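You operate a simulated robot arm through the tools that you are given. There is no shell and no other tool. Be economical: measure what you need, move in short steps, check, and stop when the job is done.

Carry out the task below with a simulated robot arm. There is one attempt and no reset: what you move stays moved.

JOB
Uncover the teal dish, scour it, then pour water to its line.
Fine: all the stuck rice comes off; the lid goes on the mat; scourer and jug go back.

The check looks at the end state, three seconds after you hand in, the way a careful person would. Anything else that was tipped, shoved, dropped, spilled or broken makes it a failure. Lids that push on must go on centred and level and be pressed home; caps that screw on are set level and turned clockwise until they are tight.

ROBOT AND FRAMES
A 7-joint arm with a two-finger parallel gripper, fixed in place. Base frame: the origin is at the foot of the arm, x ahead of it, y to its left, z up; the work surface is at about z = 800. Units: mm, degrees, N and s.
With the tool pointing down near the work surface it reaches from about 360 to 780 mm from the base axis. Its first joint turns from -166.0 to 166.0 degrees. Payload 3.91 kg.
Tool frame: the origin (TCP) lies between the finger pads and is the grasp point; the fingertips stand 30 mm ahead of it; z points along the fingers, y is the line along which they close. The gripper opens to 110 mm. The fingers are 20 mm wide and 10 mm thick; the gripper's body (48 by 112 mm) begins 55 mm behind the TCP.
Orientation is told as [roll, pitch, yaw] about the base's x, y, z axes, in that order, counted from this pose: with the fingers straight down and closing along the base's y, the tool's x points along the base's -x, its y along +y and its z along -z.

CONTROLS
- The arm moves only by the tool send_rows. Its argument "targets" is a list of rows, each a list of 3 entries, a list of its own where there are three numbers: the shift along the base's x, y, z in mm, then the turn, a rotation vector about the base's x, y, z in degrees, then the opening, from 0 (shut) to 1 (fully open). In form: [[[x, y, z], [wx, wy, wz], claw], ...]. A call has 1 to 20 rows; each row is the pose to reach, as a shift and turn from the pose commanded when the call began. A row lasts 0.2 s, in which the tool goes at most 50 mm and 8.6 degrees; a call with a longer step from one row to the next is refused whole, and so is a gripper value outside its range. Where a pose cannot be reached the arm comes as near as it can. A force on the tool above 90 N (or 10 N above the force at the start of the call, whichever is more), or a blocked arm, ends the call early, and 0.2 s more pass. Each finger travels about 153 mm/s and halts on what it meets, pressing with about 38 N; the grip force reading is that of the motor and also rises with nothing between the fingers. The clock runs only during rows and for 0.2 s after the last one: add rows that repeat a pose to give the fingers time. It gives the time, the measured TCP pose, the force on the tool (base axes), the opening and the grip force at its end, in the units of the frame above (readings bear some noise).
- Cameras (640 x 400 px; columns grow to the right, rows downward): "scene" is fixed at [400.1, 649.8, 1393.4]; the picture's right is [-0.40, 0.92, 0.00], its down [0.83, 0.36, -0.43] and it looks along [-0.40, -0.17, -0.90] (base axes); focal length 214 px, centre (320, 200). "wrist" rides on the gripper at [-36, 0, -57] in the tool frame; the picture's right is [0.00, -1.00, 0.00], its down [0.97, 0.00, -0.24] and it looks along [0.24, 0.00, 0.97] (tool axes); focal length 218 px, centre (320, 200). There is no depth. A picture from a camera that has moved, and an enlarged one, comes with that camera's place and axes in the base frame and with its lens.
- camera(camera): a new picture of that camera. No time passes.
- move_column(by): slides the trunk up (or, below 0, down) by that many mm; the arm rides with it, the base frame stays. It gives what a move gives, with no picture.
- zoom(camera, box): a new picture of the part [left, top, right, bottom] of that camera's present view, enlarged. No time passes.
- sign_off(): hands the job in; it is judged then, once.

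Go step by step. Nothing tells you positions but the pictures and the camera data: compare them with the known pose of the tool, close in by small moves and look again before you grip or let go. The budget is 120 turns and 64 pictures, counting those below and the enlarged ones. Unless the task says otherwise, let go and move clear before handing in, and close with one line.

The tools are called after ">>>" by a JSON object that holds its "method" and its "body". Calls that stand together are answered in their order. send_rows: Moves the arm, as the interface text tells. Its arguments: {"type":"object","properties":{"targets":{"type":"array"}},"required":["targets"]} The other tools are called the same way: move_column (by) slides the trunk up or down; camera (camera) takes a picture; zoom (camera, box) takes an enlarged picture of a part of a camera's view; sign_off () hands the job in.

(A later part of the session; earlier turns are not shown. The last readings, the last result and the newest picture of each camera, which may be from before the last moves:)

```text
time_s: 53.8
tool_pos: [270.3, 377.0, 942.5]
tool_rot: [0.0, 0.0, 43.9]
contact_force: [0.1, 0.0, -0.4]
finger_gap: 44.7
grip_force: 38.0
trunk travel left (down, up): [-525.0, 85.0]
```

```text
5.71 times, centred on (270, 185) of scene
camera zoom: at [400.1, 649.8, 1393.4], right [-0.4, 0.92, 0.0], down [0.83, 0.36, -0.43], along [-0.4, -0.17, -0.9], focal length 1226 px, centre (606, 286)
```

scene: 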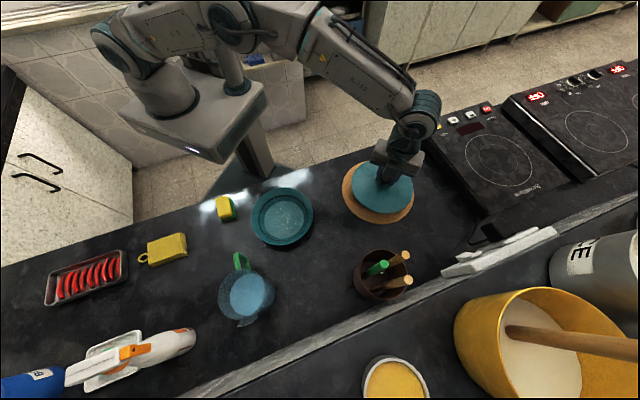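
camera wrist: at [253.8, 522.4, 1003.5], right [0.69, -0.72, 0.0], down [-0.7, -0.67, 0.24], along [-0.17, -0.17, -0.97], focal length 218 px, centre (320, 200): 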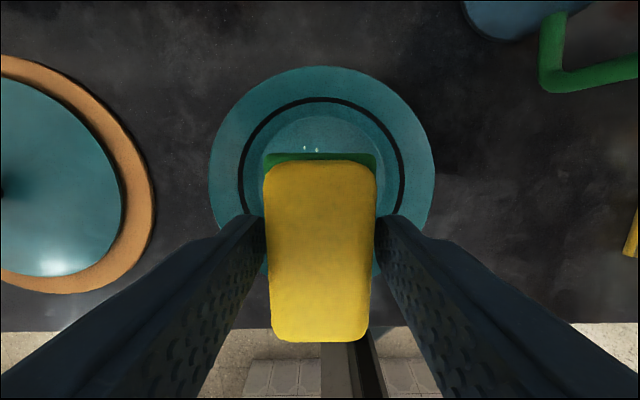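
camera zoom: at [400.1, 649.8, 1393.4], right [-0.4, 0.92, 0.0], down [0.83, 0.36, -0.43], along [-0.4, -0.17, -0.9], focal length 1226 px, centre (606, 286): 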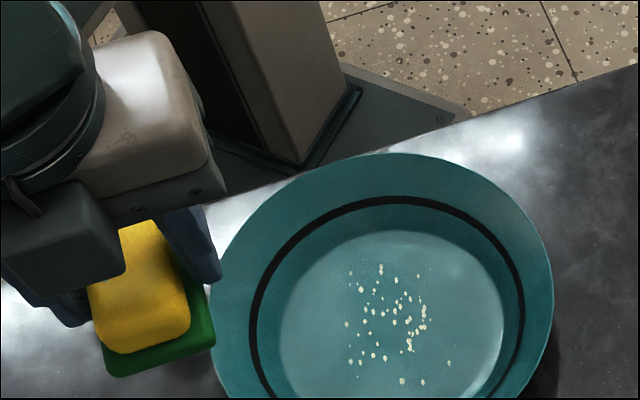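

The rice is unchanged and the dish rim is at the counter's near edge, so I'll drag it back first. Going above its centre (~(208, 449)) to check.

>>> {"method": "send_rows", "body": {"targets": [[[-20, 24, 0], [0, 0, 0], 0.2], [[-41, 48, 0], [0, 0, 0], 0.2], [[-62, 72, 0], [0, 0, 0], 0.2], [[-62, 72, 0], [0, 0, 0], 0.2]]}}

>>> {"method": "camera", "body": {"camera": "wrist"}}

```text
time_s: 54.8
tool_pos: [207.2, 448.1, 944.0]
tool_rot: [0.0, 0.0, 44.0]
contact_force: [0.6, -0.2, -0.6]
finger_gap: 44.6
grip_force: 37.8
trunk travel left (down, up): [-525.0, 85.0]
```

```text
27 pictures are left
camera wrist: at [233.0, 472.9, 1001.5], right [0.69, -0.72, 0.0], down [-0.7, -0.67, 0.24], along [-0.17, -0.17, -0.97], focal length 218 px, centre (320, 200)
```

wrist: 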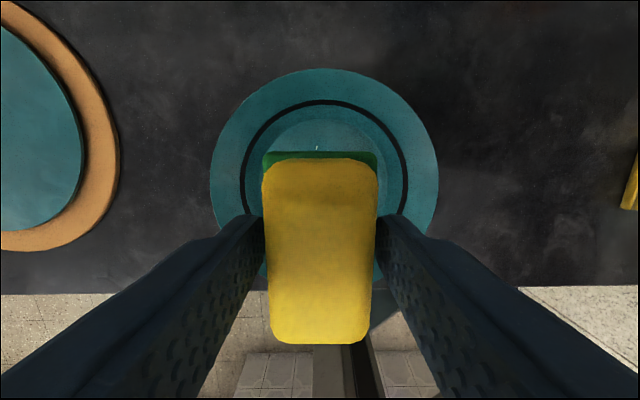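

Centred on the dish. Pressing and dragging it back by about (+30, +19).

>>> {"method": "send_rows", "body": {"targets": [[[2, -2, -35], [0, 0, 0], 0.2], [[2, -2, -70], [0, 0, 0], 0.2], [[2, -2, -94], [0, 0, 0], 0.2], [[2, -2, -98], [0, 0, 0], 0.2], [[2, -2, -100.5], [0, 0, 0], 0.2], [[2, -2, -100.5], [0, 0, 0], 0.2], [[5, 0, -100.5], [0, 0, 0], 0.2], [[8, 2, -100.5], [0, 0, 0], 0.2], [[11, 4, -100.5], [0, 0, 0], 0.2], [[14, 6, -100.5], [0, 0, 0], 0.2], [[17, 8, -100.5], [0, 0, 0], 0.2], [[20, 10, -100.5], [0, 0, 0], 0.2], [[23, 12, -100.5], [0, 0, 0], 0.2], [[26, 14, -100.5], [0, 0, 0], 0.2], [[29, 16, -100.5], [0, 0, 0], 0.2], [[32, 18, -100.5], [0, 0, 0], 0.2], [[32, 18, -100.5], [0, 0, 0], 0.2]]}}

>>> {"method": "zoom", "body": {"camera": "scene", "box": [230, 170, 342, 250]}}

```text
time_s: 58.4
tool_pos: [240.5, 464.7, 843.2]
tool_rot: [0.0, -0.1, 44.0]
contact_force: [-5.2, -2.7, 16.5]
finger_gap: 44.4
grip_force: 38.0
trunk travel left (down, up): [-525.0, 85.0]
```

```text
5.00 times, centred on (286, 210) of scene
camera zoom: at [400.1, 649.8, 1393.4], right [-0.4, 0.92, 0.0], down [0.83, 0.36, -0.43], along [-0.4, -0.17, -0.9], focal length 1072 px, centre (490, 150)
```

zoom: 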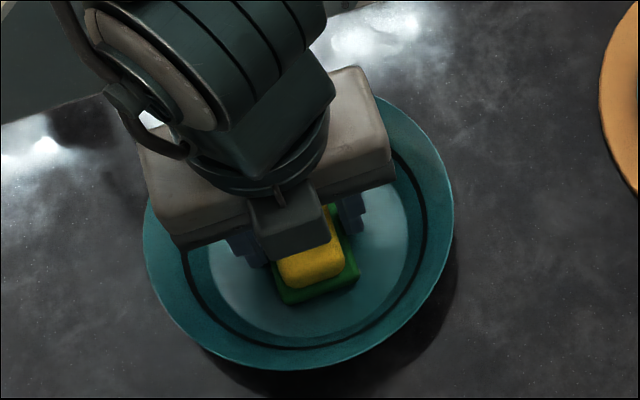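

The dish is back in place. Diagnostic: twist +40° under load, then lift, to see whether the dish turns along.

>>> {"method": "send_rows", "body": {"targets": [[[0, 0, 0], [0, 0, 8], 0.2], [[0, 0, 0], [0, 0, 16], 0.2], [[0, 0, 0], [0, 0, 24], 0.2], [[0, 0, 0], [0, 0, 32], 0.2], [[0, 0, 0], [0, 0, 40], 0.2], [[0, 0, 30], [0, 0, 40], 0.2], [[0, 0, 70], [0, 0, 40], 0.2], [[15, -30, 95], [0, 0, 32], 0.2], [[30, -65, 100], [0, 0, 24], 0.2], [[40, -90, 100], [0, 0, 16], 0.2], [[40, -90, 100], [0, 0, 8], 0.2], [[40, -90, 100], [0, 0, 0], 0.2], [[40, -90, 100], [0, 0, 0], 0.2]]}}

>>> {"method": "zoom", "body": {"camera": "scene", "box": [242, 180, 322, 230]}}

```text
time_s: 61.2
tool_pos: [280.2, 376.5, 942.9]
tool_rot: [-0.1, 0.0, 43.9]
contact_force: [-0.5, 0.1, -0.1]
finger_gap: 44.7
grip_force: 37.5
trunk travel left (down, up): [-525.0, 85.0]
```

```text
8.00 times, centred on (282, 205) of scene
camera zoom: at [400.1, 649.8, 1393.4], right [-0.4, 0.92, 0.0], down [0.83, 0.36, -0.43], along [-0.4, -0.17, -0.9], focal length 1716 px, centre (624, 160)
```

zoom: 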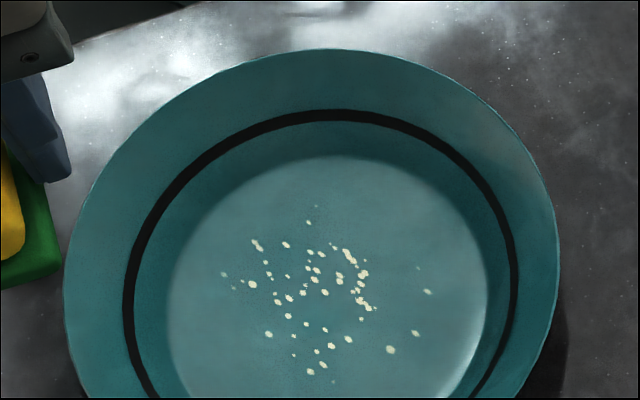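

The pattern has rotated, so the dish really does stick to the pad. I need a much lighter touch, around 2 N, so the table's friction wins. Approaching in fine steps.

>>> {"method": "send_rows", "body": {"targets": [[[-13, 30, 0], [0, 0, 0], 0.2], [[-27, 60, 0], [0, 0, 0], 0.2], [[-40, 89, -10], [0, 0, 0], 0.2], [[-40, 89, -50], [0, 0, 0], 0.2], [[-40, 89, -85], [0, 0, 0], 0.2], [[-40, 89, -95], [0, 0, 0], 0.2], [[-40, 89, -98], [0, 0, 0], 0.2], [[-40, 89, -98], [0, 0, 0], 0.2]]}}

```text
time_s: 63.0
tool_pos: [240.3, 464.1, 843.2]
tool_rot: [0.0, 0.1, 44.0]
contact_force: [-0.6, -0.1, -0.3]
finger_gap: 44.8
grip_force: 38.0
trunk travel left (down, up): [-525.0, 85.0]
```

>>> {"method": "send_rows", "body": {"targets": [[[0, 0, -0.4], [0, 0, 0], 0.2], [[0, 0, -0.4], [0, 0, 0], 0.2]]}}

>>> {"method": "send_rows", "body": {"targets": [[[0, 0, -0.4], [0, 0, 0], 0.2], [[0, 0, -0.4], [0, 0, 0], 0.2]]}}

>>> {"method": "send_rows", "body": {"targets": [[[0, 0, -0.3], [0, 0, 0], 0.2], [[0, 0, -0.3], [0, 0, 0], 0.2]]}}

```text
time_s: 63.6
tool_pos: [240.6, 464.7, 844.8]
tool_rot: [0.0, 0.0, 43.9]
contact_force: [0.1, 0.2, -0.4]
finger_gap: 44.5
grip_force: 38.0
trunk travel left (down, up): [-525.0, 85.0]
```

```text
time_s: 64.2
tool_pos: [239.5, 465.4, 844.8]
tool_rot: [-0.1, -0.1, 44.0]
contact_force: [-0.2, 0.5, 1.0]
finger_gap: 44.7
grip_force: 38.4
trunk travel left (down, up): [-525.0, 85.0]
```

```text
time_s: 64.8
tool_pos: [240.9, 464.9, 843.4]
tool_rot: [0.0, 0.0, 43.9]
contact_force: [1.9, 0.0, 5.0]
finger_gap: 44.6
grip_force: 37.9
trunk travel left (down, up): [-525.0, 85.0]
```

Contact at about 1–5 N. Backing off 0.2 mm and making gentle strokes.

>>> {"method": "send_rows", "body": {"targets": [[[-4, 4, 0.2], [0, 0, 0], 0.2], [[-9, 9, 0.2], [0, 0, 0], 0.2], [[-4, 4, 0.2], [0, 0, 0], 0.2], [[0, 0, 0.2], [0, 0, 0], 0.2], [[5, -5, 0.2], [0, 0, 0], 0.2], [[9, -9, 0.2], [0, 0, 0], 0.2], [[9, -9, 0.2], [0, 0, 0], 0.2]]}}

>>> {"method": "zoom", "body": {"camera": "scene", "box": [230, 170, 342, 250]}}

```text
time_s: 66.4
tool_pos: [249.0, 455.7, 842.9]
tool_rot: [0.1, -0.1, 43.9]
contact_force: [-1.8, 3.6, 8.3]
finger_gap: 44.5
grip_force: 38.2
trunk travel left (down, up): [-525.0, 85.0]
```

```text
5.00 times, centred on (286, 210) of scene
camera zoom: at [400.1, 649.8, 1393.4], right [-0.4, 0.92, 0.0], down [0.83, 0.36, -0.43], along [-0.4, -0.17, -0.9], focal length 1072 px, centre (490, 150)
```

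zoom: 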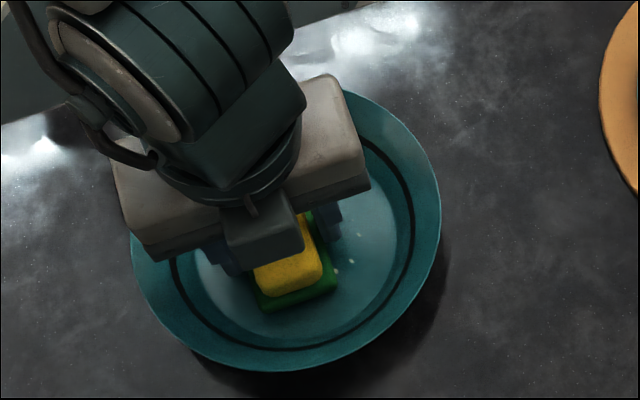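

Now there is partial slip. Lighter still (z +0.6 mm) with many symmetric strokes.

>>> {"method": "send_rows", "body": {"targets": [[[-9, 9, 0.5], [0, 0, 0], 0.2], [[-18, 18, 0.4], [0, 0, 0], 0.2], [[-9, 9, 0.4], [0, 0, 0], 0.2], [[0, 0, 0.5], [0, 0, 0], 0.2], [[-9, 9, 0.4], [0, 0, 0], 0.2], [[-18, 18, 0.4], [0, 0, 0], 0.2], [[-9, 9, 0.4], [0, 0, 0], 0.2], [[0, 0, 0.5], [0, 0, 0], 0.2], [[-9, 9, 0.4], [0, 0, 0], 0.2], [[-4, 14, 0.4], [0, 0, 0], 0.2], [[-9, 9, 0.4], [0, 0, 0], 0.2], [[-14, 4, 0.4], [0, 0, 0], 0.2], [[-9, 9, 0.4], [0, 0, 0], 0.2], [[-4, 14, 0.4], [0, 0, 0], 0.2], [[-9, 9, 0.4], [0, 0, 0], 0.2], [[-14, 4, 0.4], [0, 0, 0], 0.2], [[-9, 9, 0.4], [0, 0, 0], 0.2], [[-9, 9, 0.4], [0, 0, 0], 0.2]]}}

>>> {"method": "send_rows", "body": {"targets": [[[0, 0, 30], [0, 0, 0], 0.2], [[0, 0, 70], [0, 0, 0], 0.2], [[15, -30, 95], [0, 0, 0], 0.2], [[30, -65, 98], [0, 0, 0], 0.2], [[40, -90, 98], [0, 0, 0], 0.2], [[40, -90, 98], [0, 0, 0], 0.2]]}}

>>> {"method": "zoom", "body": {"camera": "scene", "box": [238, 185, 318, 235]}}

```text
time_s: 70.2
tool_pos: [239.4, 464.6, 844.5]
tool_rot: [0.0, 0.0, 44.0]
contact_force: [0.0, 0.5, -0.9]
finger_gap: 44.5
grip_force: 38.8
trunk travel left (down, up): [-525.0, 85.0]
```

```text
time_s: 71.6
tool_pos: [277.8, 374.8, 941.7]
tool_rot: [0.0, 0.0, 44.0]
contact_force: [-0.1, -0.6, -0.3]
finger_gap: 44.7
grip_force: 38.4
trunk travel left (down, up): [-525.0, 85.0]
```

```text
8.00 times, centred on (278, 210) of scene
camera zoom: at [400.1, 649.8, 1393.4], right [-0.4, 0.92, 0.0], down [0.83, 0.36, -0.43], along [-0.4, -0.17, -0.9], focal length 1716 px, centre (656, 120)
```

zoom: 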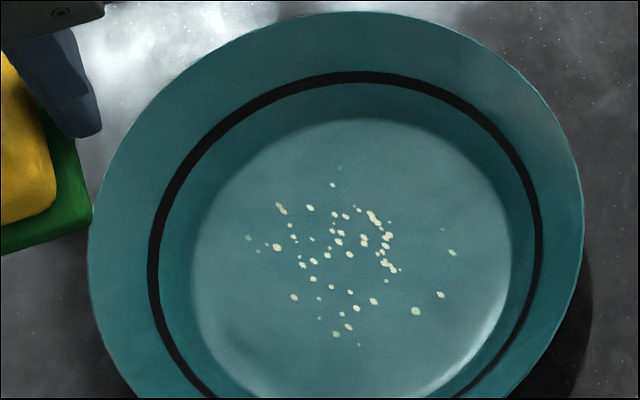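

Still no removal: at almost no force nothing comes off. The middle ground is ~7 N with a large twist (80° sweeps), where the table should hold the dish. Setting that up.

>>> {"method": "send_rows", "body": {"targets": [[[-14, 28, 0], [0, 0, -8], 0.2], [[-28, 57, 0], [0, 0, -16], 0.2], [[-42.5, 85.5, -10], [0, 0, -24], 0.2], [[-42.5, 85.5, -50], [0, 0, -32], 0.2], [[-42.5, 85.5, -85], [0, 0, -40], 0.2], [[-42.5, 85.5, -95], [0, 0, -40], 0.2], [[-42.5, 85.5, -98.3], [0, 0, -40], 0.2], [[-42.5, 85.5, -98.9], [0, 0, -40], 0.2], [[-42.5, 85.5, -98.9], [0, 0, -40], 0.2]]}}

```text
time_s: 73.6
tool_pos: [238.3, 460.5, 843.5]
tool_rot: [0.1, -0.1, 4.1]
contact_force: [1.1, 0.1, 5.9]
finger_gap: 44.6
grip_force: 38.5
trunk travel left (down, up): [-525.0, 85.0]
```

>>> {"method": "send_rows", "body": {"targets": [[[0, 0, -0.1], [0, 0, 8], 0.2], [[0, 0, -0.1], [0, 0, 16], 0.2], [[0, 0, -0.1], [0, 0, 24], 0.2], [[0, 0, -0.1], [0, 0, 32], 0.2], [[0, 0, -0.1], [0, 0, 40], 0.2], [[0, 0, -0.1], [0, 0, 48], 0.2], [[0, 0, -0.1], [0, 0, 56], 0.2], [[0, 0, -0.1], [0, 0, 64], 0.2], [[0, 0, -0.1], [0, 0, 72], 0.2], [[0, 0, -0.1], [0, 0, 80], 0.2]]}}

>>> {"method": "send_rows", "body": {"targets": [[[0, 0, 0], [0, 0, -8], 0.2], [[0, 0, 0], [0, 0, -16], 0.2], [[0, 0, 0], [0, 0, -24], 0.2], [[0, 0, 0], [0, 0, -32], 0.2], [[0, 0, 0], [0, 0, -40], 0.2], [[0, 0, 0], [0, 0, -48], 0.2], [[0, 0, 0], [0, 0, -56], 0.2], [[0, 0, 0], [0, 0, -64], 0.2], [[0, 0, 0], [0, 0, -72], 0.2], [[0, 0, 0], [0, 0, -80], 0.2]]}}

>>> {"method": "send_rows", "body": {"targets": [[[0, 0, 0], [0, 0, 8], 0.2], [[0, 0, 0], [0, 0, 16], 0.2], [[0, 0, 0], [0, 0, 24], 0.2], [[0, 0, 0], [0, 0, 32], 0.2], [[0, 0, 0], [0, 0, 40], 0.2], [[0, 0, 30], [0, 0, 40], 0.2], [[0, 0, 70], [0, 0, 40], 0.2], [[15, -30, 95], [0, 0, 40], 0.2], [[30, -65, 99], [0, 0, 40], 0.2], [[42, -86, 99], [0, 0, 40], 0.2], [[42, -86, 99], [0, 0, 40], 0.2]]}}

>>> {"method": "zoom", "body": {"camera": "scene", "box": [238, 185, 318, 235]}}

```text
time_s: 75.8
tool_pos: [237.7, 458.6, 844.2]
tool_rot: [0.1, -0.1, 84.1]
contact_force: [-0.2, 0.1, 13.6]
finger_gap: 44.7
grip_force: 38.4
trunk travel left (down, up): [-525.0, 85.0]
```

```text
time_s: 78.0
tool_pos: [238.2, 460.2, 843.0]
tool_rot: [0.1, -0.1, 3.9]
contact_force: [-0.9, -0.7, 14.2]
finger_gap: 44.6
grip_force: 38.1
trunk travel left (down, up): [-525.0, 85.0]
```

```text
time_s: 80.4
tool_pos: [280.4, 374.5, 940.0]
tool_rot: [0.1, 0.0, 44.0]
contact_force: [0.0, 0.7, -1.0]
finger_gap: 44.7
grip_force: 38.0
trunk travel left (down, up): [-525.0, 85.0]
```

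```text
8.00 times, centred on (278, 210) of scene
camera zoom: at [400.1, 649.8, 1393.4], right [-0.4, 0.92, 0.0], down [0.83, 0.36, -0.43], along [-0.4, -0.17, -0.9], focal length 1716 px, centre (656, 120)
```

zoom: 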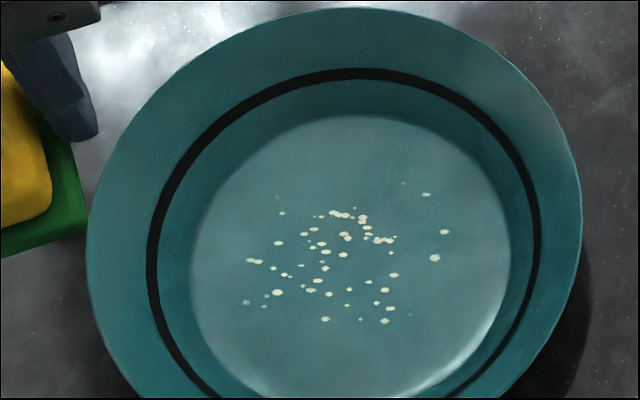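

Dish rotated again (14 N at the end), so mostly sticking. I'll find a settled ~2–3 N level with longer waits, then do faster strokes at that force.

>>> {"method": "send_rows", "body": {"targets": [[[-14, 28, 0], [0, 0, 0], 0.2], [[-28, 57, 0], [0, 0, 0], 0.2], [[-42, 86, -10], [0, 0, 0], 0.2], [[-42, 86, -50], [0, 0, 0], 0.2], [[-42, 86, -85], [0, 0, 0], 0.2], [[-42, 86, -95], [0, 0, 0], 0.2], [[-42, 86, -98.2], [0, 0, 0], 0.2], [[-42, 86, -98.2], [0, 0, 0], 0.2], [[-42, 86, -98.2], [0, 0, 0], 0.2], [[-42, 86, -98.2], [0, 0, 0], 0.2], [[-42, 86, -98.2], [0, 0, 0], 0.2]]}}

>>> {"method": "send_rows", "body": {"targets": [[[0, 0, -0.2], [0, 0, 0], 0.2], [[0, 0, -0.2], [0, 0, 0], 0.2], [[0, 0, -0.2], [0, 0, 0], 0.2]]}}

>>> {"method": "send_rows", "body": {"targets": [[[0, 0, -0.2], [0, 0, 0], 0.2], [[0, 0, -0.2], [0, 0, 0], 0.2], [[0, 0, -0.2], [0, 0, 0], 0.2]]}}

```text
time_s: 82.8
tool_pos: [238.0, 458.9, 842.1]
tool_rot: [-0.1, 0.0, 44.0]
contact_force: [0.2, 0.4, -0.5]
finger_gap: 44.7
grip_force: 37.8
trunk travel left (down, up): [-525.0, 85.0]
```

```text
time_s: 83.6
tool_pos: [237.7, 459.9, 843.9]
tool_rot: [0.0, 0.1, 44.0]
contact_force: [0.1, -0.3, 0.1]
finger_gap: 44.5
grip_force: 38.3
trunk travel left (down, up): [-525.0, 85.0]
```

```text
time_s: 84.4
tool_pos: [238.6, 459.5, 843.4]
tool_rot: [0.0, 0.0, 44.0]
contact_force: [-0.6, -0.2, 0.0]
finger_gap: 44.6
grip_force: 37.6
trunk travel left (down, up): [-525.0, 85.0]
```

>>> {"method": "send_rows", "body": {"targets": [[[0, 0, -0.3], [0, 0, 0], 0.2], [[0, 0, -0.3], [0, 0, 0], 0.2], [[0, 0, -0.3], [0, 0, 0], 0.2]]}}

>>> {"method": "send_rows", "body": {"targets": [[[0, 0, -0.2], [0, 0, 0], 0.2], [[0, 0, -0.2], [0, 0, 0], 0.2], [[0, 0, -0.2], [0, 0, 0], 0.2]]}}

>>> {"method": "send_rows", "body": {"targets": [[[0, 0, 0], [0, 0, 0], 0.2], [[0, 0, 0], [0, 0, 0], 0.2], [[0, 0, 0], [0, 0, 0], 0.2], [[0, 0, 0], [0, 0, 0], 0.2], [[0, 0, 0], [0, 0, 0], 0.2]]}}

```text
time_s: 85.2
tool_pos: [237.8, 459.6, 843.0]
tool_rot: [-0.1, -0.2, 44.0]
contact_force: [2.2, -0.8, 4.4]
finger_gap: 44.6
grip_force: 38.1
trunk travel left (down, up): [-525.0, 85.0]
```

```text
time_s: 86.0
tool_pos: [238.0, 459.6, 843.7]
tool_rot: [0.0, 0.0, 44.0]
contact_force: [1.6, 0.7, 8.5]
finger_gap: 44.3
grip_force: 37.9
trunk travel left (down, up): [-525.0, 85.0]
```

```text
time_s: 87.2
tool_pos: [237.4, 460.4, 843.0]
tool_rot: [0.0, 0.0, 44.0]
contact_force: [1.3, 0.9, 9.9]
finger_gap: 44.5
grip_force: 38.2
trunk travel left (down, up): [-525.0, 85.0]
```

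Settled: about 20 N per mm. Setting ~4 N and doing fast strokes along one axis.

>>> {"method": "send_rows", "body": {"targets": [[[-8, 8, 0.2], [0, 0, 0], 0.2], [[8, -8, 0.2], [0, 0, 0], 0.2], [[-8, 8, 0.2], [0, 0, 0], 0.2], [[8, -8, 0.2], [0, 0, 0], 0.2], [[-8, 8, 0.2], [0, 0, 0], 0.2], [[8, -8, 0.2], [0, 0, 0], 0.2], [[-8, 8, 0.2], [0, 0, 0], 0.2], [[8, -8, 0.2], [0, 0, 0], 0.2], [[-8, 8, 0.2], [0, 0, 0], 0.2], [[8, -8, 0.2], [0, 0, 0], 0.2], [[0, 0, 0.2], [0, 0, 0], 0.2], [[0, 0, 0.2], [0, 0, 0], 0.2]]}}

>>> {"method": "zoom", "body": {"camera": "scene", "box": [230, 170, 342, 250]}}

```text
time_s: 89.8
tool_pos: [237.1, 458.9, 843.1]
tool_rot: [0.1, 0.1, 44.0]
contact_force: [0.9, -0.5, 3.2]
finger_gap: 44.5
grip_force: 38.1
trunk travel left (down, up): [-525.0, 85.0]
```

```text
5.00 times, centred on (286, 210) of scene
camera zoom: at [400.1, 649.8, 1393.4], right [-0.4, 0.92, 0.0], down [0.83, 0.36, -0.43], along [-0.4, -0.17, -0.9], focal length 1072 px, centre (490, 150)
```

zoom: 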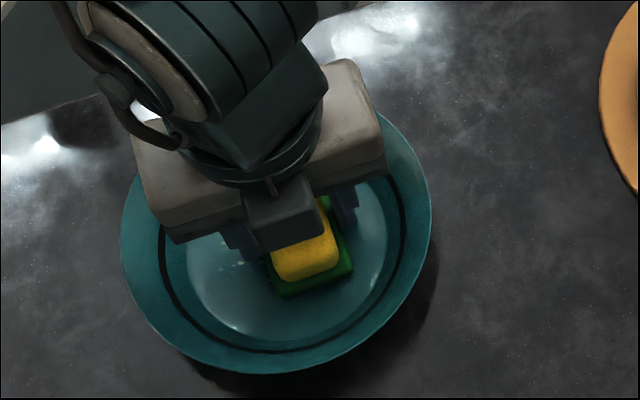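

There's real slip at ~3–4 N and the dish is nearly still. Doing more of the same, then checking the rice.

>>> {"method": "send_rows", "body": {"targets": [[[-6, 4, 0], [0, 0, 0], 0.2], [[10, -12, 0], [0, 0, 0], 0.2], [[-6, 4, 0], [0, 0, 0], 0.2], [[10, -12, 0], [0, 0, 0], 0.2], [[-6, 4, 0], [0, 0, 0], 0.2], [[10, -12, 0], [0, 0, 0], 0.2], [[-6, 4, 0], [0, 0, 0], 0.2], [[10, -12, 0], [0, 0, 0], 0.2], [[2, -4, 0], [0, 0, 0], 0.2], [[8, 2, 0], [0, 0, 0], 0.2], [[-4, -10, 0], [0, 0, 0], 0.2], [[8, 2, 0], [0, 0, 0], 0.2], [[-4, -10, 0], [0, 0, 0], 0.2], [[8, 2, 0], [0, 0, 0], 0.2], [[-4, -10, 0], [0, 0, 0], 0.2], [[2, -4, 0], [0, 0, 0], 0.2], [[2, -4, 0], [0, 0, 0], 0.2]]}}

>>> {"method": "send_rows", "body": {"targets": [[[0, 0, 30], [0, 0, 0], 0.2], [[0, 0, 70], [0, 0, 0], 0.2], [[15, -30, 95], [0, 0, 0], 0.2], [[30, -65, 99], [0, 0, 0], 0.2], [[42, -86, 99], [0, 0, 0], 0.2], [[42, -86, 99], [0, 0, 0], 0.2]]}}

>>> {"method": "zoom", "body": {"camera": "scene", "box": [226, 180, 322, 240]}}

```text
time_s: 93.4
tool_pos: [240.0, 456.1, 843.7]
tool_rot: [0.0, -0.1, 44.0]
contact_force: [0.5, 0.2, -0.8]
finger_gap: 44.8
grip_force: 38.2
trunk travel left (down, up): [-525.0, 85.0]
```

```text
time_s: 94.8
tool_pos: [280.7, 370.0, 943.4]
tool_rot: [-0.1, -0.1, 44.0]
contact_force: [0.2, -0.3, -1.0]
finger_gap: 44.4
grip_force: 38.1
trunk travel left (down, up): [-525.0, 85.0]
```

```text
6.67 times, centred on (274, 210) of scene
camera zoom: at [400.1, 649.8, 1393.4], right [-0.4, 0.92, 0.0], down [0.83, 0.36, -0.43], along [-0.4, -0.17, -0.9], focal length 1430 px, centre (627, 133)
```

zoom: 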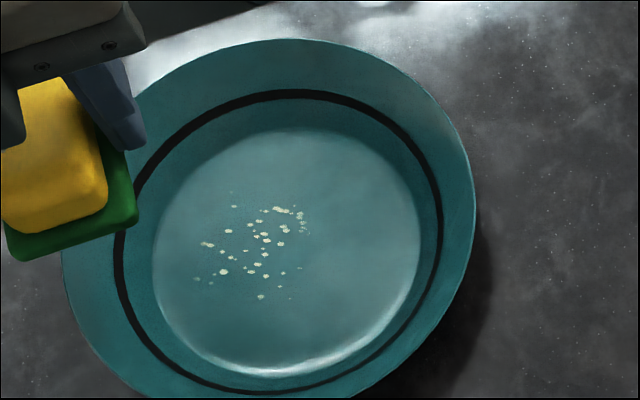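

It works: the right-hand grains are gone. Fast light strokes at ~4 N do the job. The remaining grains are around (252, 408) and the dish centre is near (249, 421). Finding contact again there.

>>> {"method": "send_rows", "body": {"targets": [[[-11, 16, 0], [0, 0, 0], 0.2], [[-22, 33, -10], [0, 0, 0], 0.2], [[-32, 48, -40], [0, 0, 0], 0.2], [[-32, 48, -80], [0, 0, 0], 0.2], [[-32, 48, -95], [0, 0, 0], 0.2], [[-32, 48, -98.8], [0, 0, 0], 0.2], [[-32, 48, -98.8], [0, 0, 0], 0.2], [[-32, 48, -98.8], [0, 0, 0], 0.2]]}}

>>> {"method": "send_rows", "body": {"targets": [[[0, 0, -0.2], [0, 0, 0], 0.2], [[0, 0, -0.2], [0, 0, 0], 0.2]]}}

>>> {"method": "send_rows", "body": {"targets": [[[0, 0, -0.2], [0, 0, 0], 0.2], [[0, 0, -0.2], [0, 0, 0], 0.2]]}}

>>> {"method": "send_rows", "body": {"targets": [[[0, 0, -0.2], [0, 0, 0], 0.2], [[0, 0, -0.2], [0, 0, 0], 0.2]]}}

```text
time_s: 96.6
tool_pos: [250.9, 418.3, 842.7]
tool_rot: [0.0, 0.0, 44.0]
contact_force: [0.2, 0.7, 6.3]
finger_gap: 44.8
grip_force: 37.9
trunk travel left (down, up): [-525.0, 85.0]
```

```text
time_s: 97.2
tool_pos: [249.3, 418.6, 843.1]
tool_rot: [0.1, 0.0, 44.0]
contact_force: [2.5, 0.4, 7.0]
finger_gap: 44.6
grip_force: 37.4
trunk travel left (down, up): [-525.0, 85.0]
```

```text
time_s: 97.8
tool_pos: [249.0, 417.8, 842.6]
tool_rot: [-0.1, -0.1, 44.0]
contact_force: [4.2, 2.7, 10.1]
finger_gap: 44.5
grip_force: 37.9
trunk travel left (down, up): [-525.0, 85.0]
```

```text
time_s: 98.4
tool_pos: [249.6, 417.8, 843.0]
tool_rot: [0.0, 0.0, 44.0]
contact_force: [4.2, 2.1, 13.1]
finger_gap: 44.6
grip_force: 37.8
trunk travel left (down, up): [-525.0, 85.0]
```

>>> {"method": "send_rows", "body": {"targets": [[[6, -6, 0.6], [0, 0, 0], 0.2], [[-10, 10, 0.6], [0, 0, 0], 0.2], [[6, -6, 0.6], [0, 0, 0], 0.2], [[-10, 10, 0.6], [0, 0, 0], 0.2], [[6, -6, 0.6], [0, 0, 0], 0.2], [[-10, 10, 0.6], [0, 0, 0], 0.2], [[6, -6, 0.6], [0, 0, 0], 0.2], [[-10, 10, 0.6], [0, 0, 0], 0.2], [[6, -6, 0.6], [0, 0, 0], 0.2], [[-10, 10, 0.6], [0, 0, 0], 0.2], [[6, -6, 0.6], [0, 0, 0], 0.2], [[-10, 10, 0.6], [0, 0, 0], 0.2], [[6, -6, 0.6], [0, 0, 0], 0.2], [[-10, 10, 0.6], [0, 0, 0], 0.2], [[6, -6, 0.6], [0, 0, 0], 0.2], [[-10, 10, 0.6], [0, 0, 0], 0.2], [[0, 0, 0.6], [0, 0, 0], 0.2], [[0, 0, 0.6], [0, 0, 0], 0.2]]}}

>>> {"method": "zoom", "body": {"camera": "scene", "box": [220, 170, 332, 250]}}

```text
time_s: 102.2
tool_pos: [250.3, 417.6, 843.3]
tool_rot: [0.1, 0.0, 44.0]
contact_force: [0.4, -1.2, 4.2]
finger_gap: 44.4
grip_force: 38.0
trunk travel left (down, up): [-525.0, 85.0]
```

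```text
5.00 times, centred on (276, 210) of scene
camera zoom: at [400.1, 649.8, 1393.4], right [-0.4, 0.92, 0.0], down [0.83, 0.36, -0.43], along [-0.4, -0.17, -0.9], focal length 1072 px, centre (540, 150)
```

zoom: 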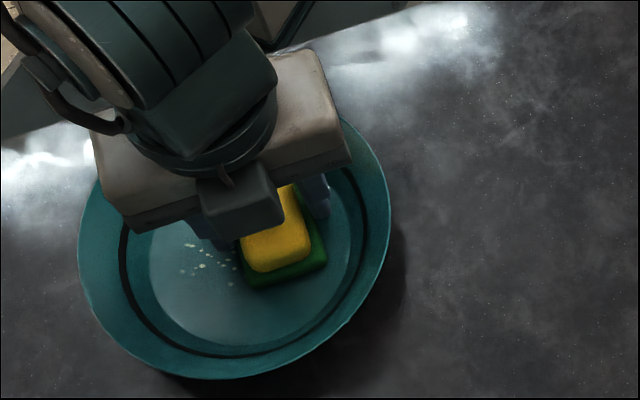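

The pad slips on strokes toward +u and drags on strokes toward -u, so the dish drifts. I'll drag it back under firm pressure, then scour with one-way strokes, lifting on the return.

>>> {"method": "send_rows", "body": {"targets": [[[0, 0, -0.8], [0, 0, 0], 0.2], [[0, 0, -0.8], [0, 0, 0], 0.2], [[-2, 5, -0.8], [0, 0, 0], 0.2], [[-4, 10, -0.8], [0, 0, 0], 0.2], [[-6, 15, -0.8], [0, 0, 0], 0.2], [[-8, 20, -0.8], [0, 0, 0], 0.2], [[-10, 25, -0.8], [0, 0, 0], 0.2], [[-12, 30, -0.8], [0, 0, 0], 0.2], [[-14, 35, -0.8], [0, 0, 0], 0.2], [[-16, 40, -0.8], [0, 0, 0], 0.2], [[-18, 45, -0.8], [0, 0, 0], 0.2], [[-20, 50, -0.8], [0, 0, 0], 0.2], [[-22, 55, -0.8], [0, 0, 0], 0.2], [[-24, 59, -0.8], [0, 0, 0], 0.2], [[-24, 59, -0.8], [0, 0, 0], 0.2]]}}

>>> {"method": "zoom", "body": {"camera": "scene", "box": [230, 170, 342, 250]}}

```text
time_s: 105.4
tool_pos: [224.0, 477.7, 843.2]
tool_rot: [-0.1, -0.1, 44.0]
contact_force: [1.4, -3.2, 5.4]
finger_gap: 44.7
grip_force: 37.7
trunk travel left (down, up): [-525.0, 85.0]
```

```text
5.00 times, centred on (286, 210) of scene
camera zoom: at [400.1, 649.8, 1393.4], right [-0.4, 0.92, 0.0], down [0.83, 0.36, -0.43], along [-0.4, -0.17, -0.9], focal length 1072 px, centre (490, 150)
```

zoom: 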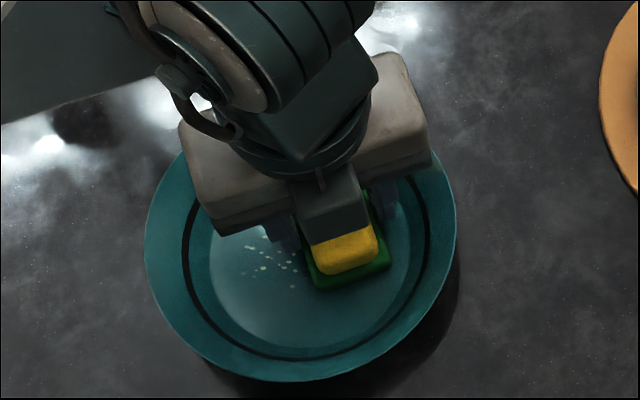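

The dish is back at its spot. Now one-way strokes over the remaining left grains (about (249, 447)), lifting on each return.

>>> {"method": "send_rows", "body": {"targets": [[[0, 0, 4], [0, 0, 0], 0.2], [[23, -29, 4], [0, 0, 0], 0.2], [[23, -29, 0.1], [0, 0, 0], 0.2], [[9, -15, 0.1], [0, 0, 0], 0.2], [[9, -15, 4], [0, 0, 0], 0.2], [[23, -29, 4], [0, 0, 0], 0.2], [[23, -29, 0], [0, 0, 0], 0.2], [[9, -15, 0], [0, 0, 0], 0.2], [[9, -15, 4], [0, 0, 0], 0.2], [[23, -29, 4], [0, 0, 0], 0.2], [[23, -29, 0], [0, 0, 0], 0.2], [[9, -15, 0], [0, 0, 0], 0.2], [[9, -15, 4], [0, 0, 0], 0.2], [[23, -29, 4], [0, 0, 0], 0.2], [[23, -29, 0], [0, 0, 0], 0.2], [[9, -15, 0], [0, 0, 0], 0.2], [[9, -15, 0], [0, 0, 0], 0.2]]}}

>>> {"method": "zoom", "body": {"camera": "scene", "box": [230, 170, 342, 250]}}

```text
time_s: 109.0
tool_pos: [234.5, 462.0, 842.4]
tool_rot: [0.0, 0.0, 44.0]
contact_force: [1.5, -0.7, 6.9]
finger_gap: 44.7
grip_force: 36.8
trunk travel left (down, up): [-525.0, 85.0]
```

```text
5.00 times, centred on (286, 210) of scene
camera zoom: at [400.1, 649.8, 1393.4], right [-0.4, 0.92, 0.0], down [0.83, 0.36, -0.43], along [-0.4, -0.17, -0.9], focal length 1072 px, centre (490, 150)
```

zoom: 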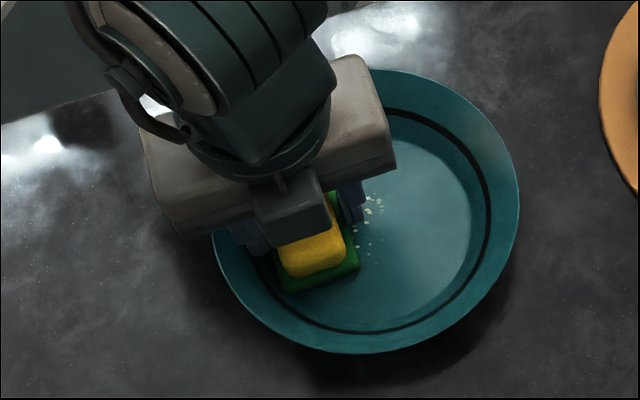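

Roughly half of each stroke slips. Now strokes the opposite way over the same grains, which also brings the dish back.

>>> {"method": "send_rows", "body": {"targets": [[[0, 0, 4], [0, 0, 0], 0.2], [[-19, 21, 4], [0, 0, 0], 0.2], [[-19, 21, 0.2], [0, 0, 0], 0.2], [[-5, 7, 0.2], [0, 0, 0], 0.2], [[-5, 7, 4], [0, 0, 0], 0.2], [[-17, 19, 4], [0, 0, 0], 0.2], [[-17, 19, 0.2], [0, 0, 0], 0.2], [[-3, 5, 0.2], [0, 0, 0], 0.2], [[-3, 5, 4], [0, 0, 0], 0.2], [[-13, 15, 4], [0, 0, 0], 0.2], [[-13, 15, 0.2], [0, 0, 0], 0.2], [[1, 1, 0.2], [0, 0, 0], 0.2], [[1, 1, 4], [0, 0, 0], 0.2], [[-9, 11, 4], [0, 0, 0], 0.2], [[-9, 11, 0.2], [0, 0, 0], 0.2], [[5, -3, 0.2], [0, 0, 0], 0.2], [[5, -3, 0.2], [0, 0, 0], 0.2]]}}

>>> {"method": "send_rows", "body": {"targets": [[[0, 0, 30], [0, 0, 0], 0.2], [[0, 0, 70], [0, 0, 0], 0.2], [[15, -30, 95], [0, 0, 0], 0.2], [[30, -65, 99], [0, 0, 0], 0.2], [[42, -90, 99], [0, 0, 0], 0.2], [[42, -90, 99], [0, 0, 0], 0.2]]}}

>>> {"method": "zoom", "body": {"camera": "scene", "box": [230, 175, 342, 245]}}

```text
time_s: 112.6
tool_pos: [241.1, 459.8, 843.7]
tool_rot: [0.1, 0.0, 44.0]
contact_force: [-0.3, 0.1, -0.5]
finger_gap: 44.9
grip_force: 38.0
trunk travel left (down, up): [-525.0, 85.0]
```

```text
time_s: 114.0
tool_pos: [283.2, 368.7, 940.3]
tool_rot: [0.0, 0.0, 43.9]
contact_force: [0.4, -0.4, 0.2]
finger_gap: 44.7
grip_force: 38.4
trunk travel left (down, up): [-525.0, 85.0]
```

```text
5.71 times, centred on (286, 210) of scene
camera zoom: at [400.1, 649.8, 1393.4], right [-0.4, 0.92, 0.0], down [0.83, 0.36, -0.43], along [-0.4, -0.17, -0.9], focal length 1226 px, centre (514, 143)
```

zoom: 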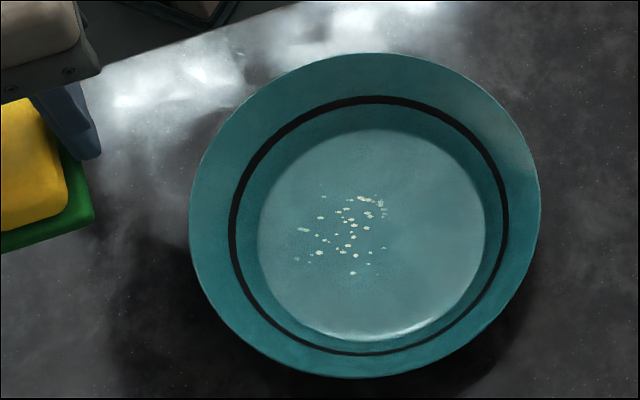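

Grains are fading, so scouring is gradual: each needs more rubbing. I'll keep the pad over the remaining cluster (dish centre now ~(215, 491), grains ~(214, 475)). Finding contact at (215, 480).

>>> {"method": "send_rows", "body": {"targets": [[[-16, 28, 0], [0, 0, 0], 0.2], [[-33, 56, 0], [0, 0, 0], 0.2], [[-50, 84, 0], [0, 0, 0], 0.2], [[-66, 110, -10], [0, 0, 0], 0.2], [[-66, 110, -50], [0, 0, 0], 0.2], [[-66, 110, -85], [0, 0, 0], 0.2], [[-66, 110, -96], [0, 0, 0], 0.2], [[-66, 110, -98.7], [0, 0, 0], 0.2], [[-66, 110, -98.7], [0, 0, 0], 0.2], [[-66, 110, -98.7], [0, 0, 0], 0.2]]}}

>>> {"method": "send_rows", "body": {"targets": [[[0, 0, -0.2], [0, 0, 0], 0.2], [[0, 0, -0.2], [0, 0, 0], 0.2]]}}

>>> {"method": "send_rows", "body": {"targets": [[[0, 0, -0.2], [0, 0, 0], 0.2], [[0, 0, -0.2], [0, 0, 0], 0.2]]}}

```text
time_s: 116.2
tool_pos: [215.2, 479.4, 842.4]
tool_rot: [0.0, 0.0, 44.0]
contact_force: [-0.7, -0.2, 4.7]
finger_gap: 44.5
grip_force: 37.9
trunk travel left (down, up): [-525.0, 85.0]
```

```text
time_s: 116.8
tool_pos: [216.2, 478.2, 841.2]
tool_rot: [0.1, 0.0, 44.1]
contact_force: [-0.6, 0.6, 6.4]
finger_gap: 44.3
grip_force: 38.3
trunk travel left (down, up): [-525.0, 85.0]
```

```text
time_s: 117.4
tool_pos: [215.9, 479.5, 843.2]
tool_rot: [0.0, -0.1, 44.0]
contact_force: [0.5, 0.3, 8.5]
finger_gap: 44.7
grip_force: 38.2
trunk travel left (down, up): [-525.0, 85.0]
```

>>> {"method": "send_rows", "body": {"targets": [[[-6, 6, 0.3], [0, 0, 0], 0.2], [[7, -7, 0.3], [0, 0, 0], 0.2], [[-6, 6, 0.3], [0, 0, 0], 0.2], [[7, -7, 0.3], [0, 0, 0], 0.2], [[-5, 5, 0.3], [0, 0, 0], 0.2], [[8, -8, 0.3], [0, 0, 0], 0.2], [[-5, 5, 0.3], [0, 0, 0], 0.2], [[8, -8, 0.3], [0, 0, 0], 0.2], [[-4, 4, 0.3], [0, 0, 0], 0.2], [[9, -9, 0.3], [0, 0, 0], 0.2], [[-4, 4, 0.3], [0, 0, 0], 0.2], [[9, -9, 0.3], [0, 0, 0], 0.2], [[-3, 3, 0.3], [0, 0, 0], 0.2], [[10, -10, 0.3], [0, 0, 0], 0.2], [[-3, 3, 0.3], [0, 0, 0], 0.2], [[10, -10, 0.3], [0, 0, 0], 0.2], [[4, -4, 0.3], [0, 0, 0], 0.2], [[4, -4, 0.3], [0, 0, 0], 0.2]]}}

>>> {"method": "zoom", "body": {"camera": "scene", "box": [230, 170, 342, 250]}}

```text
time_s: 121.2
tool_pos: [220.8, 474.7, 842.1]
tool_rot: [-0.1, 0.0, 44.0]
contact_force: [0.7, 0.8, -0.1]
finger_gap: 44.7
grip_force: 38.2
trunk travel left (down, up): [-525.0, 85.0]
```

```text
5.00 times, centred on (286, 210) of scene
camera zoom: at [400.1, 649.8, 1393.4], right [-0.4, 0.92, 0.0], down [0.83, 0.36, -0.43], along [-0.4, -0.17, -0.9], focal length 1072 px, centre (490, 150)
```

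zoom: 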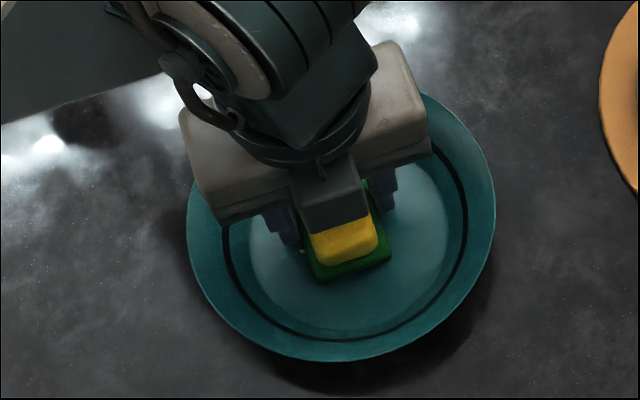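

>>> {"method": "send_rows", "body": {"targets": [[[2, -2, -0.3], [0, 0, 0], 0.2], [[2, -2, -0.3], [0, 0, 0], 0.2]]}}

>>> {"method": "send_rows", "body": {"targets": [[[0, 0, -0.2], [0, 0, 0], 0.2], [[0, 0, -0.2], [0, 0, 0], 0.2]]}}

```text
time_s: 121.8
tool_pos: [221.0, 473.6, 841.7]
tool_rot: [0.0, 0.0, 44.0]
contact_force: [-2.0, 1.9, 3.3]
finger_gap: 44.7
grip_force: 37.9
trunk travel left (down, up): [-525.0, 85.0]
```

```text
time_s: 122.4
tool_pos: [221.7, 472.6, 843.0]
tool_rot: [0.0, -0.1, 44.1]
contact_force: [-1.4, 0.8, 9.4]
finger_gap: 44.5
grip_force: 37.9
trunk travel left (down, up): [-525.0, 85.0]
```

>>> {"method": "send_rows", "body": {"targets": [[[-8, 8, 0.15], [0, 0, 0], 0.2], [[6, -6, 0.15], [0, 0, 0], 0.2], [[-8, 8, 0.15], [0, 0, 0], 0.2], [[6, -6, 0.15], [0, 0, 0], 0.2], [[-7, 7, 0.1], [0, 0, 0], 0.2], [[7, -7, 0.1], [0, 0, 0], 0.2], [[-7, 7, 0.1], [0, 0, 0], 0.2], [[7, -7, 0.1], [0, 0, 0], 0.2], [[-7, 7, 0.05], [0, 0, 0], 0.2], [[7, -7, 0.05], [0, 0, 0], 0.2], [[-6, 6, 0.05], [0, 0, 0], 0.2], [[8, -8, 0.05], [0, 0, 0], 0.2], [[-6, 6, 0], [0, 0, 0], 0.2], [[8, -8, 0], [0, 0, 0], 0.2], [[-6, 6, 0], [0, 0, 0], 0.2], [[8, -8, 0], [0, 0, 0], 0.2], [[2, -2, 0], [0, 0, 0], 0.2], [[2, -2, 0], [0, 0, 0], 0.2]]}}

>>> {"method": "send_rows", "body": {"targets": [[[0, 0, 30], [0, 0, 0], 0.2], [[0, 0, 70], [0, 0, 0], 0.2], [[15, -30, 95], [0, 0, 0], 0.2], [[30, -65, 99], [0, 0, 0], 0.2], [[45, -100, 99], [0, 0, 0], 0.2], [[45, -100, 99], [0, 0, 0], 0.2]]}}

>>> {"method": "zoom", "body": {"camera": "scene", "box": [230, 175, 342, 245]}}

```text
time_s: 126.2
tool_pos: [225.1, 468.9, 841.1]
tool_rot: [0.0, 0.0, 43.9]
contact_force: [6.3, -5.6, 18.5]
finger_gap: 44.8
grip_force: 38.3
trunk travel left (down, up): [-525.0, 85.0]
```

```text
time_s: 127.6
tool_pos: [269.7, 369.7, 941.1]
tool_rot: [0.0, 0.0, 44.0]
contact_force: [0.5, 0.4, 0.7]
finger_gap: 44.6
grip_force: 38.2
trunk travel left (down, up): [-525.0, 85.0]
```

```text
5.71 times, centred on (286, 210) of scene
camera zoom: at [400.1, 649.8, 1393.4], right [-0.4, 0.92, 0.0], down [0.83, 0.36, -0.43], along [-0.4, -0.17, -0.9], focal length 1226 px, centre (514, 143)
```

zoom: 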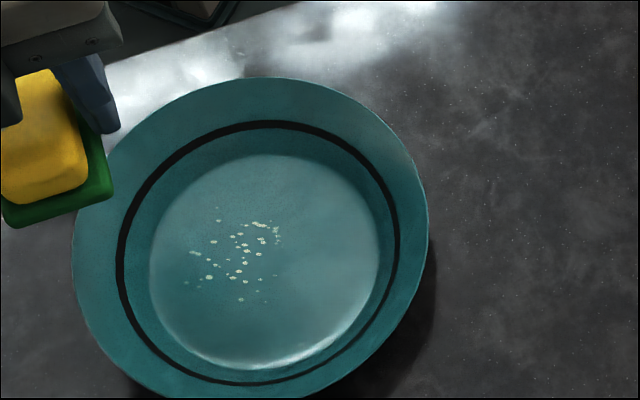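

The remaining grains are clearly fading. I'll drag the dish back toward +u again, then continue at a steady ~4 N.

>>> {"method": "send_rows", "body": {"targets": [[[-7, 22, 0], [0, 0, 0], 0.2], [[-14, 43, 0], [0, 0, 0], 0.2], [[-21, 65, -20], [0, 0, 0], 0.2], [[-21, 65, -60], [0, 0, 0], 0.2], [[-21, 65, -90], [0, 0, 0], 0.2], [[-21, 65, -98], [0, 0, 0], 0.2], [[-21, 65, -99.8], [0, 0, 0], 0.2], [[-21, 65, -99.8], [0, 0, 0], 0.2], [[-23, 70, -99.8], [0, 0, 0], 0.2], [[-25, 75, -99.8], [0, 0, 0], 0.2], [[-27, 80, -99.8], [0, 0, 0], 0.2], [[-29, 85, -99.8], [0, 0, 0], 0.2], [[-31, 90, -99.8], [0, 0, 0], 0.2], [[-33, 95, -99.8], [0, 0, 0], 0.2], [[-35, 100, -99.8], [0, 0, 0], 0.2], [[-35, 100, -99.8], [0, 0, 0], 0.2]]}}

>>> {"method": "send_rows", "body": {"targets": [[[0, 0, 0.6], [0, 0, 0], 0.2], [[0, 0, 0.6], [0, 0, 0], 0.2]]}}

>>> {"method": "zoom", "body": {"camera": "scene", "box": [230, 170, 342, 250]}}

```text
time_s: 131.0
tool_pos: [234.1, 471.1, 842.8]
tool_rot: [0.0, 0.0, 44.0]
contact_force: [1.3, -4.7, 10.2]
finger_gap: 44.6
grip_force: 37.6
trunk travel left (down, up): [-525.0, 85.0]
```

```text
time_s: 131.6
tool_pos: [232.9, 472.3, 842.4]
tool_rot: [0.0, 0.0, 44.1]
contact_force: [-0.1, -2.2, 2.6]
finger_gap: 44.6
grip_force: 38.0
trunk travel left (down, up): [-525.0, 85.0]
```

```text
5.00 times, centred on (286, 210) of scene
camera zoom: at [400.1, 649.8, 1393.4], right [-0.4, 0.92, 0.0], down [0.83, 0.36, -0.43], along [-0.4, -0.17, -0.9], focal length 1072 px, centre (490, 150)
```

zoom: 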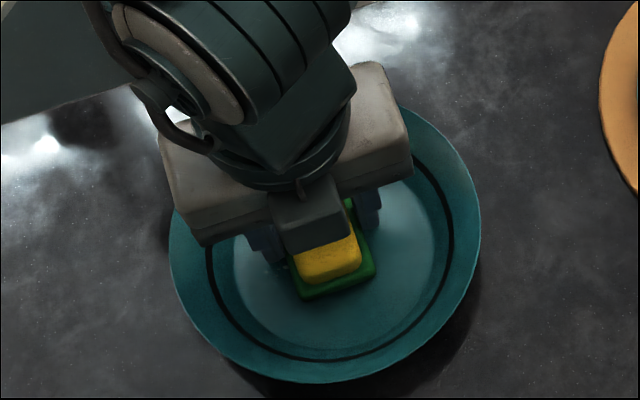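

All grains are under the pad, with the force near 3 N. Stroking.

>>> {"method": "send_rows", "body": {"targets": [[[-7, 7, -0.1], [0, 0, 0], 0.2], [[7, -7, -0.1], [0, 0, 0], 0.2], [[-7, 7, -0.1], [0, 0, 0], 0.2], [[7, -7, -0.1], [0, 0, 0], 0.2], [[-7, 7, -0.1], [0, 0, 0], 0.2], [[7, -7, -0.1], [0, 0, 0], 0.2], [[-7, 7, -0.1], [0, 0, 0], 0.2], [[7, -7, -0.1], [0, 0, 0], 0.2], [[-7, 7, -0.1], [0, 0, 0], 0.2], [[7, -7, -0.1], [0, 0, 0], 0.2], [[-7, 7, -0.1], [0, 0, 0], 0.2], [[7, -7, -0.1], [0, 0, 0], 0.2], [[-7, 7, -0.1], [0, 0, 0], 0.2], [[7, -7, -0.1], [0, 0, 0], 0.2], [[0, 0, -0.1], [0, 0, 0], 0.2], [[0, 0, -0.1], [0, 0, 0], 0.2]]}}

>>> {"method": "zoom", "body": {"camera": "scene", "box": [230, 170, 342, 250]}}

```text
time_s: 135.0
tool_pos: [234.6, 470.5, 842.1]
tool_rot: [0.0, 0.0, 44.0]
contact_force: [2.9, -2.3, 7.2]
finger_gap: 44.7
grip_force: 38.5
trunk travel left (down, up): [-525.0, 85.0]
```

```text
5.00 times, centred on (286, 210) of scene
camera zoom: at [400.1, 649.8, 1393.4], right [-0.4, 0.92, 0.0], down [0.83, 0.36, -0.43], along [-0.4, -0.17, -0.9], focal length 1072 px, centre (490, 150)
```

zoom: 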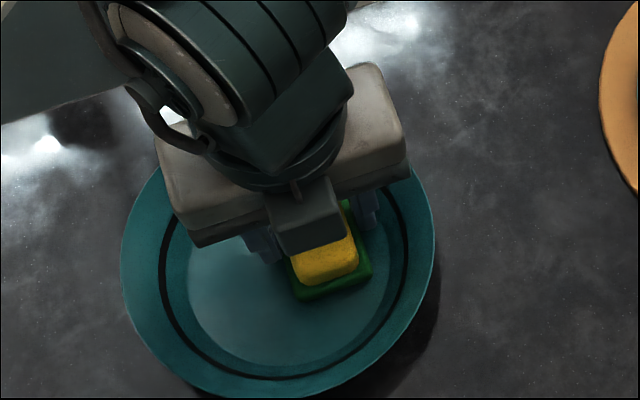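

The exposed floor where the cluster should be looks clean. Lifting to check.

>>> {"method": "send_rows", "body": {"targets": [[[0, 0, 30], [0, 0, 0], 0.2], [[0, 0, 70], [0, 0, 0], 0.2], [[15, -30, 95], [0, 0, 0], 0.2], [[30, -65, 99], [0, 0, 0], 0.2], [[45, -105, 99], [0, 0, 0], 0.2], [[45, -120, 99], [0, 0, 0], 0.2]]}}

>>> {"method": "zoom", "body": {"camera": "scene", "box": [230, 185, 310, 235]}}

```text
time_s: 136.4
tool_pos: [279.4, 350.5, 938.9]
tool_rot: [0.0, 0.0, 44.1]
contact_force: [-0.5, -0.3, -0.1]
finger_gap: 44.9
grip_force: 38.2
trunk travel left (down, up): [-525.0, 85.0]
```

```text
8.00 times, centred on (270, 210) of scene
camera zoom: at [400.1, 649.8, 1393.4], right [-0.4, 0.92, 0.0], down [0.83, 0.36, -0.43], along [-0.4, -0.17, -0.9], focal length 1716 px, centre (720, 120)
```

zoom: 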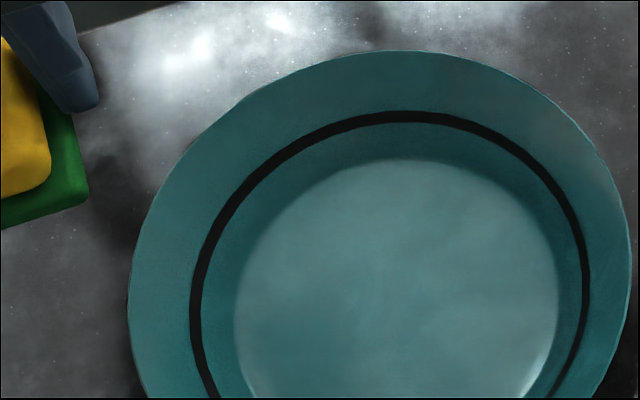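

The dish is clean, all rice gone. Now I return the scourer to its spot at (284, 297).

>>> {"method": "send_rows", "body": {"targets": [[[3, -27, 0], [0, 0, 0], 0.2], [[5.5, -54, 0], [0, 0, 0], 0.2], [[5.5, -54, -40], [0, 0, 0], 0.2], [[5.5, -54, -80], [0, 0, 0], 0.2], [[5.5, -54, -97], [0, 0, 0], 0.2], [[5.5, -54, -102], [0, 0, 0], 0.2], [[5.5, -54, -103.5], [0, 0, 0], 0.2], [[5.5, -54, -103.5], [0, 0, 0], 0.2]]}}

>>> {"method": "send_rows", "body": {"targets": [[[0, 0, -0.4], [0, 0, 0], 0.2], [[0, 0, -0.4], [0, 0, 0], 0.2]]}}

>>> {"method": "send_rows", "body": {"targets": [[[0, 0, -0.4], [0, 0, 0], 0.2], [[0, 0, -0.4], [0, 0, 0], 0.2]]}}

```text
time_s: 138.2
tool_pos: [284.0, 297.5, 838.5]
tool_rot: [0.0, 0.0, 44.1]
contact_force: [-0.1, 1.7, -1.0]
finger_gap: 44.6
grip_force: 37.6
trunk travel left (down, up): [-525.0, 85.0]
```

```text
time_s: 138.8
tool_pos: [284.5, 297.7, 837.8]
tool_rot: [-0.1, 0.0, 44.0]
contact_force: [0.5, -0.3, -0.2]
finger_gap: 44.6
grip_force: 38.3
trunk travel left (down, up): [-525.0, 85.0]
```

```text
time_s: 139.4
tool_pos: [284.9, 296.6, 836.3]
tool_rot: [-0.1, 0.0, 43.9]
contact_force: [-0.4, 0.0, 0.4]
finger_gap: 44.4
grip_force: 38.4
trunk travel left (down, up): [-525.0, 85.0]
```

>>> {"method": "send_rows", "body": {"targets": [[[0, 0, -0.4], [0, 0, 0], 0.2], [[0, 0, -0.4], [0, 0, 0], 0.2]]}}

>>> {"method": "send_rows", "body": {"targets": [[[0, 0, -0.4], [0, 0, 0], 0.2], [[0, 0, -0.4], [0, 0, 0], 0.2]]}}

>>> {"method": "send_rows", "body": {"targets": [[[0, 0, -0.4], [0, 0, 0], 0.2], [[0, 0, -0.4], [0, 0, 0], 0.2]]}}

```text
time_s: 140.0
tool_pos: [284.6, 296.0, 836.6]
tool_rot: [0.0, 0.0, 44.0]
contact_force: [0.8, 1.2, 0.7]
finger_gap: 44.9
grip_force: 38.1
trunk travel left (down, up): [-525.0, 85.0]
```

```text
time_s: 140.6
tool_pos: [285.3, 296.5, 836.9]
tool_rot: [0.0, 0.0, 43.9]
contact_force: [1.3, -1.5, 7.1]
finger_gap: 44.5
grip_force: 38.2
trunk travel left (down, up): [-525.0, 85.0]
```

```text
time_s: 141.2
tool_pos: [283.5, 296.8, 836.6]
tool_rot: [0.0, -0.1, 44.0]
contact_force: [3.5, -2.6, 17.5]
finger_gap: 44.7
grip_force: 37.7
trunk travel left (down, up): [-525.0, 85.0]
```

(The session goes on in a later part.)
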